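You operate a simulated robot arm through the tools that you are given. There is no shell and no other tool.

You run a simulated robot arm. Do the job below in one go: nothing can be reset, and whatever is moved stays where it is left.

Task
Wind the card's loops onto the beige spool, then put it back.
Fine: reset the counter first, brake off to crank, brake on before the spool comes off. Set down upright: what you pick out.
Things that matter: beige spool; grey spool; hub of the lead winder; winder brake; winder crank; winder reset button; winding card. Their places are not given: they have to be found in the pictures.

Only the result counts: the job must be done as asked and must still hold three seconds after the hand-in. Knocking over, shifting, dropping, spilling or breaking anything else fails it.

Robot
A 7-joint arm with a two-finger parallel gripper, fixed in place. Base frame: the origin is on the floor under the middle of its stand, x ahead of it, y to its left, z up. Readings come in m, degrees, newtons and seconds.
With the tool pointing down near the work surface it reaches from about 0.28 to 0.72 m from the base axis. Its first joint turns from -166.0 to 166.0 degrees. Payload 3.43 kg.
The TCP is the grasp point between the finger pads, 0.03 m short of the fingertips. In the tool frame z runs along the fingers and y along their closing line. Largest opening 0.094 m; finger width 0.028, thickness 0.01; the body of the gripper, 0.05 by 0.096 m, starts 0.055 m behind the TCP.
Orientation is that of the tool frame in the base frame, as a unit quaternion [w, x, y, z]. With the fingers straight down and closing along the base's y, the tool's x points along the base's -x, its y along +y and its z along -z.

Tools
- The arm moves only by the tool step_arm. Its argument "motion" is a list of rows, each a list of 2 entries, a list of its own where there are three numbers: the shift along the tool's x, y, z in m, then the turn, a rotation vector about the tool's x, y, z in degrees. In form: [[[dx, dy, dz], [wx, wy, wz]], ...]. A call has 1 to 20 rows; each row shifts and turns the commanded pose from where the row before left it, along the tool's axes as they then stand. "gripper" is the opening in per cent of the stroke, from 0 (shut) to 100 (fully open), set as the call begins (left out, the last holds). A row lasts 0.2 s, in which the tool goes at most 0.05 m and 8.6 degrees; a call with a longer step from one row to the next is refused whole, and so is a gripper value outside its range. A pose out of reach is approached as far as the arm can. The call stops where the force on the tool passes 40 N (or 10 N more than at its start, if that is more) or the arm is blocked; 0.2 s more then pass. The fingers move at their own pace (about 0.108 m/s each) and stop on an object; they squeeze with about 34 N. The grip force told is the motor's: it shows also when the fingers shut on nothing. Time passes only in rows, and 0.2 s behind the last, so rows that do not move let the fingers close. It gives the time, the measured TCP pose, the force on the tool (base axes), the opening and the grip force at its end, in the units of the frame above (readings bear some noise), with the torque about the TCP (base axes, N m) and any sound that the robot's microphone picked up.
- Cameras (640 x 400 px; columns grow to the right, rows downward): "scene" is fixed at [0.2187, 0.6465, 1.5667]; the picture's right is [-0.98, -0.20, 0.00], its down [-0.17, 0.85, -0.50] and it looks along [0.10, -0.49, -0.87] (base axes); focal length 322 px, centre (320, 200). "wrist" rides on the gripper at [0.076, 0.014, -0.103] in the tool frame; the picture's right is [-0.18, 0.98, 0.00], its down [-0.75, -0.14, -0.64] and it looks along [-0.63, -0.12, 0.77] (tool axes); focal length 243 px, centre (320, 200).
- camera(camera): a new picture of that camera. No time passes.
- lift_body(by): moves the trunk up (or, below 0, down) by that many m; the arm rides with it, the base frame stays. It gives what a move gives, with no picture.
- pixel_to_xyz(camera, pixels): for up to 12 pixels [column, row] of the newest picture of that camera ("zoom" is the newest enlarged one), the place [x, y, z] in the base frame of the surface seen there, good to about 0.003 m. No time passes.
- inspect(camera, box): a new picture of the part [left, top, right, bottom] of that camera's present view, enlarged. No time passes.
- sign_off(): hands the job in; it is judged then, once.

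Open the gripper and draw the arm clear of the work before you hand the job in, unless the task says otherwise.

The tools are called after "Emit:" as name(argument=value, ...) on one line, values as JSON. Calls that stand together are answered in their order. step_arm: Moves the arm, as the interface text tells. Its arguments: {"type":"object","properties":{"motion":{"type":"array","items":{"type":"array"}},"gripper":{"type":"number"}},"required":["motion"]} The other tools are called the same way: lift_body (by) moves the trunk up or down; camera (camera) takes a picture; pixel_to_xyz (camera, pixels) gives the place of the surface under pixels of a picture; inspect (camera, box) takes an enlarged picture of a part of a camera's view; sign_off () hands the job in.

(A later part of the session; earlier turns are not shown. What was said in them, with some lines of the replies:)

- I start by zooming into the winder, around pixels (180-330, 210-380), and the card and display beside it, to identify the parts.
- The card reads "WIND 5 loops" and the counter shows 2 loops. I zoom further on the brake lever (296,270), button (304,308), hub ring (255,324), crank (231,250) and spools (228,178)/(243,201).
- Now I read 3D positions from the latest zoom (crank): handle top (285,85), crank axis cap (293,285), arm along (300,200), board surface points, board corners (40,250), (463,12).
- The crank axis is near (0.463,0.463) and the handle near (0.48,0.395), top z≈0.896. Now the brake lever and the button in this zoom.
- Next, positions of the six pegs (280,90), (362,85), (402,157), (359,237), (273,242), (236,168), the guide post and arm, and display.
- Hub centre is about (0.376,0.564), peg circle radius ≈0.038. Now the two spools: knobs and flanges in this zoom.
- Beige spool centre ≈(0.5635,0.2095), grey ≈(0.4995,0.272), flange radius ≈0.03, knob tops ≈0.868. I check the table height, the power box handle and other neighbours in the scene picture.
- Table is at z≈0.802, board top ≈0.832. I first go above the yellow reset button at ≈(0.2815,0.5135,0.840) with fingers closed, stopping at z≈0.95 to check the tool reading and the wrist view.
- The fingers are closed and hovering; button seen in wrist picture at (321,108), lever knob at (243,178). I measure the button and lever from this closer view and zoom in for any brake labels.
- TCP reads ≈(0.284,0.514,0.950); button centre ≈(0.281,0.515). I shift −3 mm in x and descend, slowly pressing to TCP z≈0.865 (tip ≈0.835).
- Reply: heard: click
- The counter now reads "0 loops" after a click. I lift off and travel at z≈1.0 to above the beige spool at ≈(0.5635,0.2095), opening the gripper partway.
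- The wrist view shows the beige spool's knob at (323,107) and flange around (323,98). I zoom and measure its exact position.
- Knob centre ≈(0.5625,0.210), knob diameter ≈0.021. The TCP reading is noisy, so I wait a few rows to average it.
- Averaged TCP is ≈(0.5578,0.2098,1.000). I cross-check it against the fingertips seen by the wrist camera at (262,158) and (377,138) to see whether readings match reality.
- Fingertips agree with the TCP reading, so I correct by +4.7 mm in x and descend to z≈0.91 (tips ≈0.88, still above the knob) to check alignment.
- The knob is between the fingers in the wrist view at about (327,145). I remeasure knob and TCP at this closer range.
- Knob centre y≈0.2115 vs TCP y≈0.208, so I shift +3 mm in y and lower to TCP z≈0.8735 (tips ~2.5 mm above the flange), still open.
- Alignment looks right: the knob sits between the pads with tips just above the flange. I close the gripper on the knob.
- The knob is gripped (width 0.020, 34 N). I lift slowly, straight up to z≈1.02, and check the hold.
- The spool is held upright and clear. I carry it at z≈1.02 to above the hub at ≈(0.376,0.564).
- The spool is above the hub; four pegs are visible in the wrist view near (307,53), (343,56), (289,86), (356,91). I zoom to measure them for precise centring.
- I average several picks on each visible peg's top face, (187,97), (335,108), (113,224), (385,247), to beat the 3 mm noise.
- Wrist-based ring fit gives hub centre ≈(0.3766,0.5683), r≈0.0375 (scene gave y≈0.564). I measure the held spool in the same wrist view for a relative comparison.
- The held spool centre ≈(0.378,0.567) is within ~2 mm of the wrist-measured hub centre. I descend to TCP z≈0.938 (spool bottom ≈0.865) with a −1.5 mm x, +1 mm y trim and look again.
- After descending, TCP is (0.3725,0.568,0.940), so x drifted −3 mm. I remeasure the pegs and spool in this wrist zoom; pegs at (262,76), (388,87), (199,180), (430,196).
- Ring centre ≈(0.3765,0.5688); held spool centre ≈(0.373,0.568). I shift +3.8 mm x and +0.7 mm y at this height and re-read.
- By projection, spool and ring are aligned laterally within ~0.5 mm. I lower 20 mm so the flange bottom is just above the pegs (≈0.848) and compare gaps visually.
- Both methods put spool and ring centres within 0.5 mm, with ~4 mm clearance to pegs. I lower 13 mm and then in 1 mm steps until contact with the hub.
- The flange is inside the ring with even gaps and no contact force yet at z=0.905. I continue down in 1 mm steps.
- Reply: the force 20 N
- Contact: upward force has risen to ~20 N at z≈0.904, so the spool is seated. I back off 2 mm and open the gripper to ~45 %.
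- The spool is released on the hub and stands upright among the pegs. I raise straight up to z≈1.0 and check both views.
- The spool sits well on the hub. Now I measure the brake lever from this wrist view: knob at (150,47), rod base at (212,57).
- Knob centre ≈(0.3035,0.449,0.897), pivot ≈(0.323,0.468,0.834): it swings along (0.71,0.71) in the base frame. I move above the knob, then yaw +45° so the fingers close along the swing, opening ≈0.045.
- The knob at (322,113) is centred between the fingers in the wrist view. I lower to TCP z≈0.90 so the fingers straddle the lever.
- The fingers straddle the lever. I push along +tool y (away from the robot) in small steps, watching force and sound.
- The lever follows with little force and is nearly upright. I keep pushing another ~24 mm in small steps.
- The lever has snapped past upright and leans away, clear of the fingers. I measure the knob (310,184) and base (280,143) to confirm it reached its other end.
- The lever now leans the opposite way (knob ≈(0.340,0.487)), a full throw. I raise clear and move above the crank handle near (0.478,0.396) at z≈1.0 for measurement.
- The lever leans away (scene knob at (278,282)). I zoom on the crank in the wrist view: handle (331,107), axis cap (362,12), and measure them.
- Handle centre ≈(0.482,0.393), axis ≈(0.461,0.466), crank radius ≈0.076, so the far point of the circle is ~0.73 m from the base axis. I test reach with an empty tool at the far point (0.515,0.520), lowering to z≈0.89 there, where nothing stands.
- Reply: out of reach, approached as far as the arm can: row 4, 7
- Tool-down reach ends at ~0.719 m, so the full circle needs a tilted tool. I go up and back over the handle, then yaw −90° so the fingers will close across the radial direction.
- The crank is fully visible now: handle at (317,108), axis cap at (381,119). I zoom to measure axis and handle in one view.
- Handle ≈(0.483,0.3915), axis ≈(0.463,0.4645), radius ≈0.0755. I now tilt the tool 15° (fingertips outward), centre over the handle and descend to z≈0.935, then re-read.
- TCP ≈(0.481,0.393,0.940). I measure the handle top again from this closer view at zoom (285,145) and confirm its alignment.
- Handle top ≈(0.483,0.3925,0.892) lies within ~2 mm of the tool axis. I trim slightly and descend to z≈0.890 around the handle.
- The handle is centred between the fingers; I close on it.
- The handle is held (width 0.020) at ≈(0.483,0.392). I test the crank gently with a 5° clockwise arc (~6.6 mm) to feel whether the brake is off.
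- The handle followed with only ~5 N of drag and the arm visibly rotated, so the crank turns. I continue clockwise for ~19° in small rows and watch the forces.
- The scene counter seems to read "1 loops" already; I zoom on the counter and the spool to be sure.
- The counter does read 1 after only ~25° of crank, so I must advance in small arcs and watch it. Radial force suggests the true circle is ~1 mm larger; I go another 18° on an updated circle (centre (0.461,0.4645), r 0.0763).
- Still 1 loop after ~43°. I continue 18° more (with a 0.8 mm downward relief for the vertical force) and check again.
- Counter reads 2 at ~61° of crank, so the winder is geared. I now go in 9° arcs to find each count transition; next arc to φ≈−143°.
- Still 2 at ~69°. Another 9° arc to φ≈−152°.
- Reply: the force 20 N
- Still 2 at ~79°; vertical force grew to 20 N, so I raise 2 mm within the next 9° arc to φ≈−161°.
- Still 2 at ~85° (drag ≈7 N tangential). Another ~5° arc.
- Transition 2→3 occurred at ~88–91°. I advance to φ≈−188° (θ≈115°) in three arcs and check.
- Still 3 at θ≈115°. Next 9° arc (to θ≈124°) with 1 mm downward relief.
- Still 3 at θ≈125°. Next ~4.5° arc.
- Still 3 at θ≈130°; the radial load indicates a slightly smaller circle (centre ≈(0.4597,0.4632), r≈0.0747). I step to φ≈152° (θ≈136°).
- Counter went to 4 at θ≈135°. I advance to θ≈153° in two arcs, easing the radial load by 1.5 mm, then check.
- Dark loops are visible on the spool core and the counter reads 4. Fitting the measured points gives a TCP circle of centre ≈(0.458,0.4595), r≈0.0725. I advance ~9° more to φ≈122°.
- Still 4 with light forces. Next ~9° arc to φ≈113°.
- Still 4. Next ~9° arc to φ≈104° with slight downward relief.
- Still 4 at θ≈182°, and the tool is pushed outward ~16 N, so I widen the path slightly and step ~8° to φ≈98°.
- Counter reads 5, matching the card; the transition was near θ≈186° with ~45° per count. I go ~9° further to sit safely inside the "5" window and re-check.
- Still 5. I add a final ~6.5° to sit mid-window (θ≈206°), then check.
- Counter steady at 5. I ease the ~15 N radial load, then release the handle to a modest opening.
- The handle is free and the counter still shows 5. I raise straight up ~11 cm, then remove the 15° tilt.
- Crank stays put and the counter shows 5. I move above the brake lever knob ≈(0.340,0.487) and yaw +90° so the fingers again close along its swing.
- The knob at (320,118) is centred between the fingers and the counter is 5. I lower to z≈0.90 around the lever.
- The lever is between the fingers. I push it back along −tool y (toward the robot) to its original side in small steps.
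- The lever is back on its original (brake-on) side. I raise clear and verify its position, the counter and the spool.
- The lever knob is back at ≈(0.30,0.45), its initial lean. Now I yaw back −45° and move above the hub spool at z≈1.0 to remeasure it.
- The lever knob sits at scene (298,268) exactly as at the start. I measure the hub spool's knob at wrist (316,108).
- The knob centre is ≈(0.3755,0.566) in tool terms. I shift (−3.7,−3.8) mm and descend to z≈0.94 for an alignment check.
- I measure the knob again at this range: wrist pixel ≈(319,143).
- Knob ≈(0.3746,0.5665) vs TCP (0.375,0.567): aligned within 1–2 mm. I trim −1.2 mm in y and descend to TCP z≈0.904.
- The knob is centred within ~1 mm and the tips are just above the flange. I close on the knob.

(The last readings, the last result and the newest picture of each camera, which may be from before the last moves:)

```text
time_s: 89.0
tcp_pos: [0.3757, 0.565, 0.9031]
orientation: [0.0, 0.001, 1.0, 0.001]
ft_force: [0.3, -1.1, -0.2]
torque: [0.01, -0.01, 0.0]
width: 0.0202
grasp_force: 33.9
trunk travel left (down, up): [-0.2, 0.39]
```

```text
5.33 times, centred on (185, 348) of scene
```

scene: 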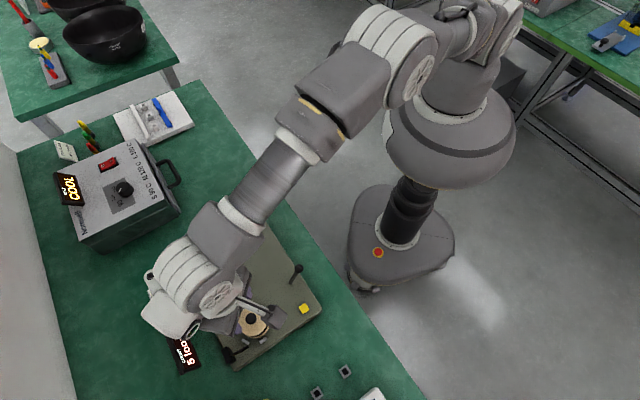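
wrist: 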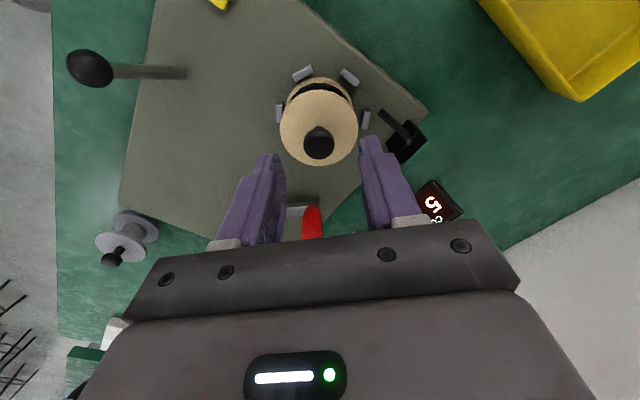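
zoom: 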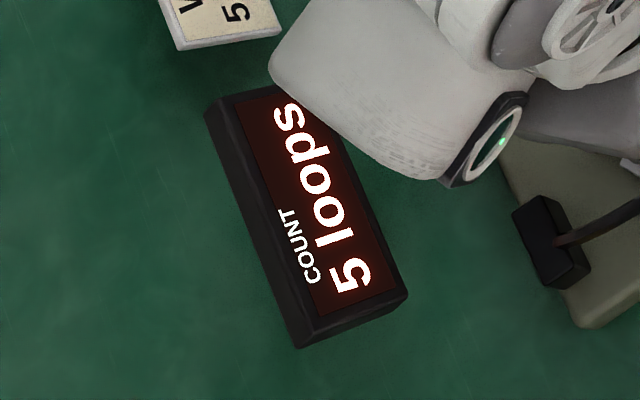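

Gripped (width 0.020, 34 N), counter 5, brake on. I lift straight up slowly to z≈1.02.

Emit:
step_arm(motion=[[[0, 0, -0.004], [0, 0, 0]], [[0, 0, -0.008], [0, 0, 0]], [[0, 0, -0.015], [0, 0, 0]], [[0, 0, -0.025], [0, 0, 0]], [[0, 0, -0.03], [0, 0, 0]], [[0, 0, -0.025], [0, 0, 0]], [[0, 0, -0.01], [0, 0, 0]], [[0, 0, 0], [0, 0, 0]]])

Emit:
camera(camera="wrist")

Emit:
camera(camera="scene")

```text
time_s: 90.8
tcp_pos: [0.3786, 0.565, 1.0203]
orientation: [0.0, 0.0, 1.0, 0.0]
ft_force: [-0.4, 0.7, -0.9]
torque: [0.02, -0.02, -0.01]
width: 0.0205
grasp_force: 34.2
trunk travel left (down, up): [-0.2, 0.39]
```

```text
taken
```

wrist: 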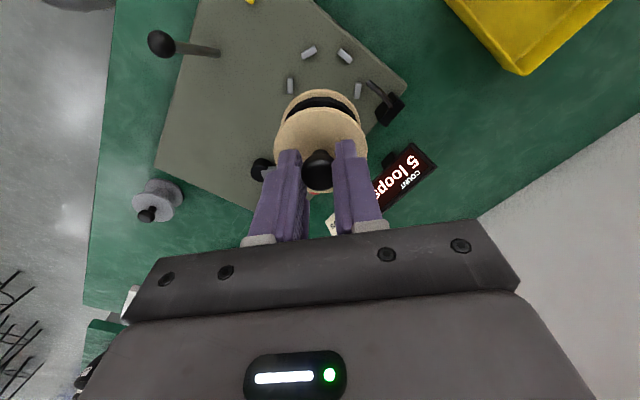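

```text
taken
```

scene: 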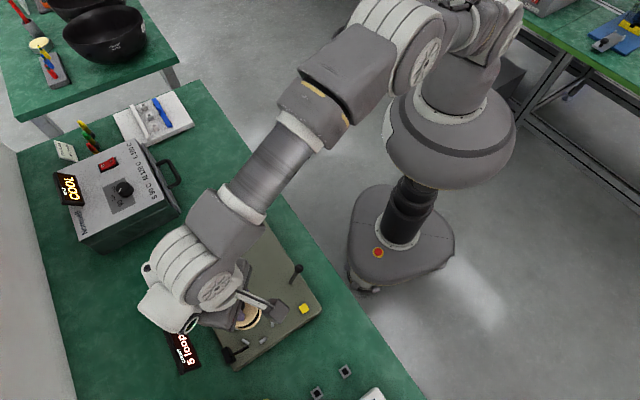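

The wound spool is up and clear, counter still 5. I carry it back toward its original spot (0.564,0.211) at z≈1.02.

Emit:
step_arm(motion=[[[-0.008, -0.0152, 0], [0, 0, 0]], [[-0.0148, -0.0282, 0], [0, 0, 0]], [[-0.0148, -0.0282, 0], [0, 0, 0]], [[-0.0148, -0.0282, 0], [0, 0, 0]], [[-0.0148, -0.0282, 0], [0, 0, 0]], [[-0.0148, -0.0282, 0], [0, 0, 0]], [[-0.0148, -0.0282, 0], [0, 0, 0]], [[-0.0148, -0.0282, 0], [0, 0, 0]], [[-0.0148, -0.0282, 0], [0, 0, 0]], [[-0.0148, -0.0282, 0], [0, 0, 0]], [[-0.0148, -0.0282, 0], [0, 0, 0]], [[-0.0148, -0.0282, 0], [0, 0, 0]], [[-0.0148, -0.0282, 0], [0, 0, 0]], [[0, 0, 0], [0, 0, 0]]])

Emit:
step_arm(motion=[[[0, 0, 0], [0, 0, 0]]])

Emit:
step_arm(motion=[[[0, 0, 0], [0, 0, 0]]])

Emit:
camera(camera="scene")

```text
time_s: 93.8
tcp_pos: [0.5643, 0.2117, 1.0194]
orientation: [-0.001, -0.001, 1.0, 0.0]
ft_force: [-0.1, -0.3, -0.9]
torque: [0.0, -0.01, 0.0]
width: 0.0202
grasp_force: 33.8
trunk travel left (down, up): [-0.2, 0.39]
```

```text
time_s: 94.2
tcp_pos: [0.5639, 0.2119, 1.0206]
orientation: [0.0, 0.0, 1.0, 0.0]
ft_force: [0.5, 0.2, -0.8]
torque: [0.0, -0.01, 0.0]
width: 0.0206
grasp_force: 33.4
trunk travel left (down, up): [-0.2, 0.39]
```

```text
time_s: 94.6
tcp_pos: [0.5642, 0.2127, 1.0198]
orientation: [0.0, 0.0, 1.0, 0.0]
ft_force: [-0.6, 0.6, -0.4]
torque: [0.0, -0.01, 0.0]
width: 0.0201
grasp_force: 34.0
trunk travel left (down, up): [-0.2, 0.39]
```

```text
taken
```

scene: 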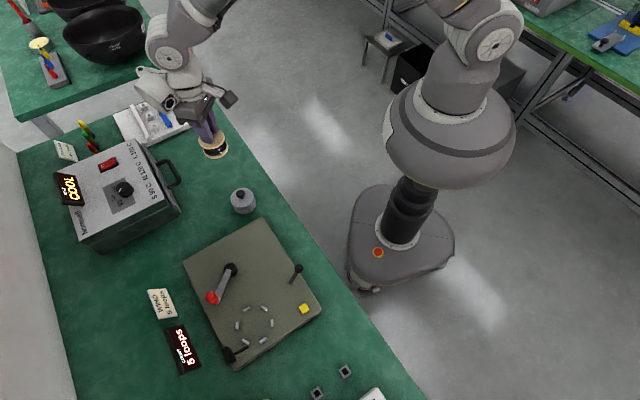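

I'm over the original spot (TCP (0.5641,0.212) vs 0.2113 at pickup). I trim −0.8 mm in y and descend to z≈0.885.

Emit:
step_arm(motion=[[[0, -0.0008, 0.02], [0, 0, 0]], [[0, 0, 0.03], [0, 0, 0]], [[0, 0, 0.03], [0, 0, 0]], [[0, 0, 0.025], [0, 0, 0]], [[0, 0, 0.02], [0, 0, 0]], [[0, 0, 0.01], [0, 0, 0]], [[0, 0, 0], [0, 0, 0]]])

Emit:
step_arm(motion=[[[0, 0, 0], [0, 0, 0]]])

Emit:
step_arm(motion=[[[0, 0, 0], [0, 0, 0]]])

Emit:
inspect(camera="scene", box=[180, 130, 300, 230])

```text
time_s: 96.2
tcp_pos: [0.5624, 0.2105, 0.8859]
orientation: [0.0, 0.0, 1.0, 0.0]
ft_force: [-0.4, -0.1, -1.4]
torque: [0.01, -0.02, -0.01]
width: 0.0203
grasp_force: 33.9
trunk travel left (down, up): [-0.2, 0.39]
```

```text
time_s: 96.6
tcp_pos: [0.5636, 0.2101, 0.8853]
orientation: [0.001, 0.0, 1.0, 0.0]
ft_force: [0.0, -0.7, 0.3]
torque: [-0.01, -0.03, -0.01]
width: 0.0202
grasp_force: 34.1
trunk travel left (down, up): [-0.2, 0.39]
```

```text
time_s: 97.0
tcp_pos: [0.5628, 0.21, 0.8855]
orientation: [0.0, 0.001, 1.0, 0.001]
ft_force: [-0.4, 0.7, -0.6]
torque: [-0.04, 0.0, -0.02]
width: 0.0201
grasp_force: 34.2
trunk travel left (down, up): [-0.2, 0.39]
```

```text
4.00 times, centred on (240, 180) of scene
```

zoom: 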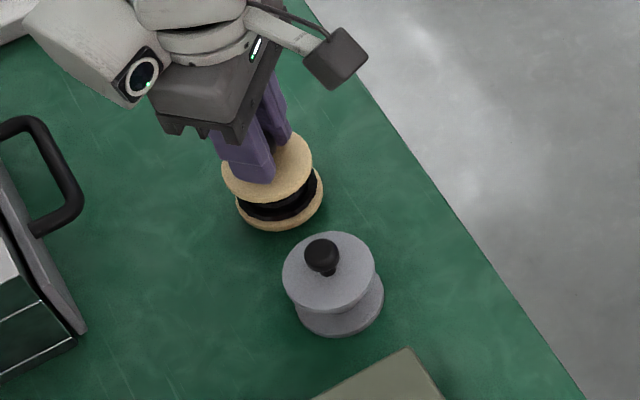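

Position is within ~1 mm of the original. I trim (+1,+1) mm and lower to contact, expected at z≈0.875.

Emit:
step_arm(motion=[[[-0.001, 0.001, 0.004], [0, 0, 0]], [[0, 0, 0.003], [0, 0, 0]], [[0, 0, 0.001], [0, 0, 0]], [[0, 0, 0], [0, 0, 0]]])

Emit:
step_arm(motion=[[[0, 0, 0.001], [0, 0, 0]], [[0, 0, 0], [0, 0, 0]]])

Emit:
step_arm(motion=[[[0, 0, 0.001], [0, 0, 0]], [[0, 0, 0], [0, 0, 0]]])

```text
time_s: 98.0
tcp_pos: [0.5638, 0.2105, 0.8775]
orientation: [0.0, -0.001, 1.0, 0.0]
ft_force: [0.6, 0.5, -0.5]
torque: [-0.02, -0.01, -0.02]
width: 0.0203
grasp_force: 33.8
trunk travel left (down, up): [-0.2, 0.39]
```

```text
time_s: 98.6
tcp_pos: [0.564, 0.2107, 0.8766]
orientation: [0.0, 0.0, 1.0, 0.0]
ft_force: [0.3, -0.9, -1.6]
torque: [0.01, -0.04, -0.02]
width: 0.0203
grasp_force: 34.0
trunk travel left (down, up): [-0.2, 0.39]
```

```text
time_s: 99.2
tcp_pos: [0.5641, 0.2115, 0.8755]
orientation: [0.001, -0.001, 1.0, 0.0]
ft_force: [0.1, 0.1, -0.9]
torque: [0.03, -0.01, -0.01]
width: 0.0205
grasp_force: 34.4
trunk travel left (down, up): [-0.2, 0.39]
```

No contact yet at z=0.8755; I continue in 1 mm steps.

Emit:
step_arm(motion=[[[0, 0, 0.001], [0, 0, 0]], [[0, 0, 0], [0, 0, 0]]])

Emit:
step_arm(motion=[[[0, 0, 0.001], [0, 0, 0]], [[0, 0, 0], [0, 0, 0]]])

```text
time_s: 99.8
tcp_pos: [0.562, 0.2104, 0.874]
orientation: [-0.001, 0.0, 1.0, 0.0]
ft_force: [0.0, 0.0, 0.0]
torque: [0.05, 0.03, -0.02]
width: 0.0202
grasp_force: 33.2
trunk travel left (down, up): [-0.2, 0.39]
```

```text
time_s: 100.4
tcp_pos: [0.563, 0.2101, 0.8729]
orientation: [0.0, 0.0, 1.0, 0.0]
ft_force: [0.9, 0.2, 2.9]
torque: [-0.08, -0.11, 0.03]
width: 0.0201
grasp_force: 33.8
trunk travel left (down, up): [-0.2, 0.39]
```

Light contact (≈3 N) at z≈0.873. I press 0.5 mm more to be seated, then open to ~50 %.

Emit:
step_arm(motion=[[[0, 0, 0.0005], [0, 0, 0]], [[0, 0, 0], [0, 0, 0]]])

Emit:
step_arm(motion=[[[0, 0, 0], [0, 0, 0]], [[0, 0, 0], [0, 0, 0]], [[0, 0, 0], [0, 0, 0]]], gripper=50)

Emit:
inspect(camera="wrist", box=[220, 70, 420, 240])

Emit:
inspect(camera="scene", box=[180, 130, 300, 230])

```text
time_s: 101.0
tcp_pos: [0.5624, 0.2113, 0.8738]
orientation: [0.0, -0.001, 1.0, 0.0]
ft_force: [0.2, 1.3, 8.3]
torque: [-0.1, 0.06, 0.01]
width: 0.02
grasp_force: 33.9
trunk travel left (down, up): [-0.2, 0.39]
```

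```text
time_s: 101.8
tcp_pos: [0.5638, 0.2112, 0.8729]
orientation: [0.0, 0.0, 1.0, 0.0]
ft_force: [-0.1, -0.5, 0.6]
torque: [0.0, -0.01, 0.0]
width: 0.0471
grasp_force: 0.0
trunk travel left (down, up): [-0.2, 0.39]
```

```text
2.35 times, centred on (320, 155) of wrist
```

zoom: 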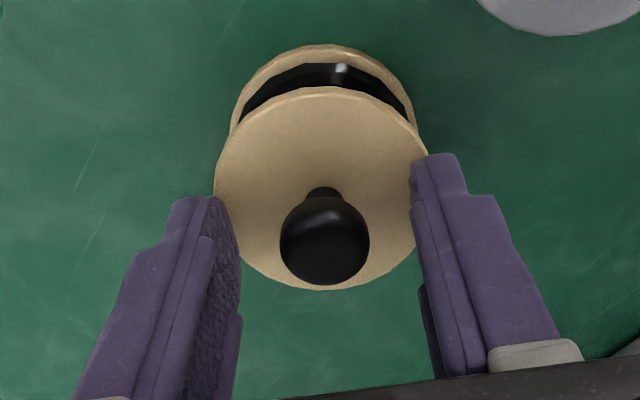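

```text
4.00 times, centred on (240, 180) of scene
```

zoom: 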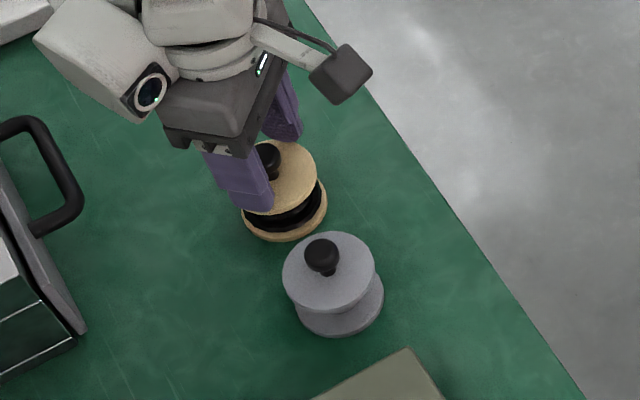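

The spool stands upright at its place and the fingers are clear of the knob. I raise straight up and then withdraw the arm back toward its starting pose.

Emit:
step_arm(motion=[[[0, 0, -0.01], [0, 0, 0]], [[0, 0, -0.03], [0, 0, 0]], [[0, 0, -0.04], [0, 0, 0]], [[0, 0, -0.04], [0, 0, 0]], [[0, 0, -0.04], [0, 0, 0]], [[0, 0, -0.04], [0, 0, 0]], [[0.04, 0.01, -0.015], [0, 0, 0]], [[0.04, 0.01, -0.015], [0, 0, 0]], [[0.04, 0.01, -0.015], [0, 0, 0]], [[0.04, 0.01, -0.015], [0, 0, 0]], [[0.04, 0.01, -0.015], [0, 0, 0]], [[0.03, 0.01, -0.015], [0, 0, 0]], [[0, 0, 0], [0, 0, 0]]], gripper=100)

Emit:
camera(camera="scene")

Emit:
inspect(camera="scene", box=[200, 155, 280, 225])

Emit:
pixel_to_xyz(camera="zoom", pixels=[[235, 80], [184, 110], [309, 105], [322, 217], [267, 245], [398, 240]])

```text
time_s: 104.6
tcp_pos: [0.3321, 0.2723, 1.1642]
orientation: [0.0, 0.0, 1.0, 0.0]
ft_force: [0.5, -0.5, -0.2]
torque: [0.0, 0.0, 0.02]
width: 0.0939
grasp_force: 0.1
trunk travel left (down, up): [-0.2, 0.39]
```

```text
taken
```

scene: 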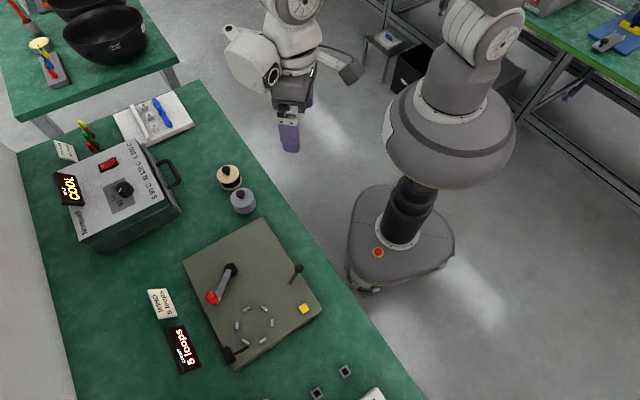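

```text
5.71 times, centred on (240, 190) of scene
```

zoom: 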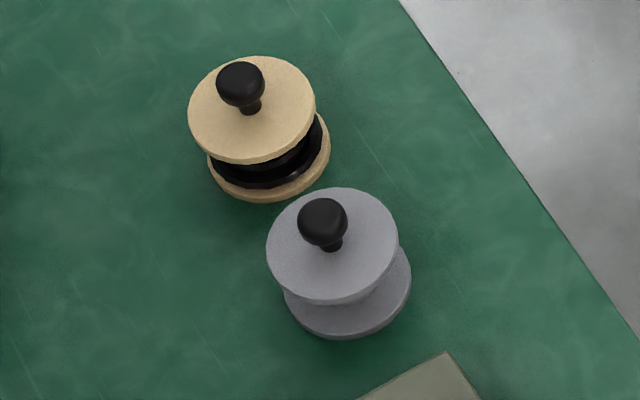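

```text
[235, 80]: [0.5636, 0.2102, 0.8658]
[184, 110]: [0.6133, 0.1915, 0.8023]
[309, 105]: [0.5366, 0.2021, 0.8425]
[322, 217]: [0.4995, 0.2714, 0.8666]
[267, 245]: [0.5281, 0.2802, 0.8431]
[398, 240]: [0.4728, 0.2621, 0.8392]
```

The beige spool is upright within ~2 mm of its start, the grey one untouched. A last zoom checks the counter, brake lever and crank before handing in.

Emit:
inspect(camera="scene", box=[150, 210, 330, 385])

Emit:
inspect(camera="scene", box=[260, 245, 340, 325])

```text
2.29 times, centred on (240, 298) of scene
```

zoom: 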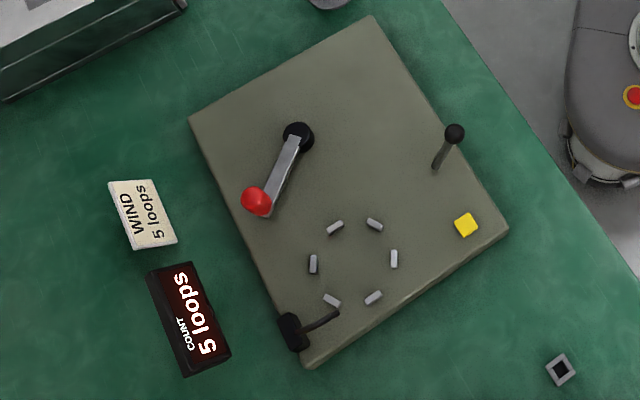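

```text
5.00 times, centred on (300, 285) of scene
```

zoom: 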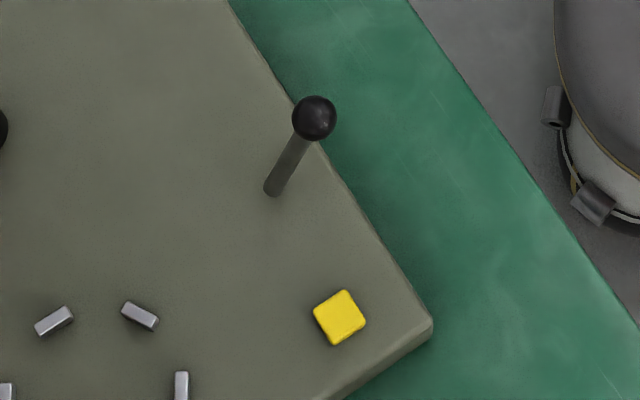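

The counter shows 5 loops as the card asks, the lever is back on the brake side exactly as at the start, the wound beige spool stands upright at its place, and the gripper is open and clear. I hand the job in.

Emit:
sign_off()

```text
The job is handed in.
```

I wound five loops onto the beige spool, as the card asks. It is back in its place upright, about 2 mm from where it started. The job is handed in, but I got no verdict back.

- **Counter:** I pressed reset first and it went from 2 to 0. It read 5 after cranking and still read 5 at the end.
- **Brake:** Nothing on the lever shows which side is on or off. I took its starting side as on. After I threw it to the other side, the crank turned with light drag. I put it back on the starting side before lifting the spool off the hub. I did not try the crank on the starting side.
- **Crank:** The counter goes up about one loop per 45° of crank. Five loops took roughly 205° of crank, turned clockwise. I stopped about midway through the range where it reads 5.
- **Everything else:** The grey spool and the rest of the bench look unmoved. The crank handle stays where the winding ended. The gripper is open and the arm is clear.
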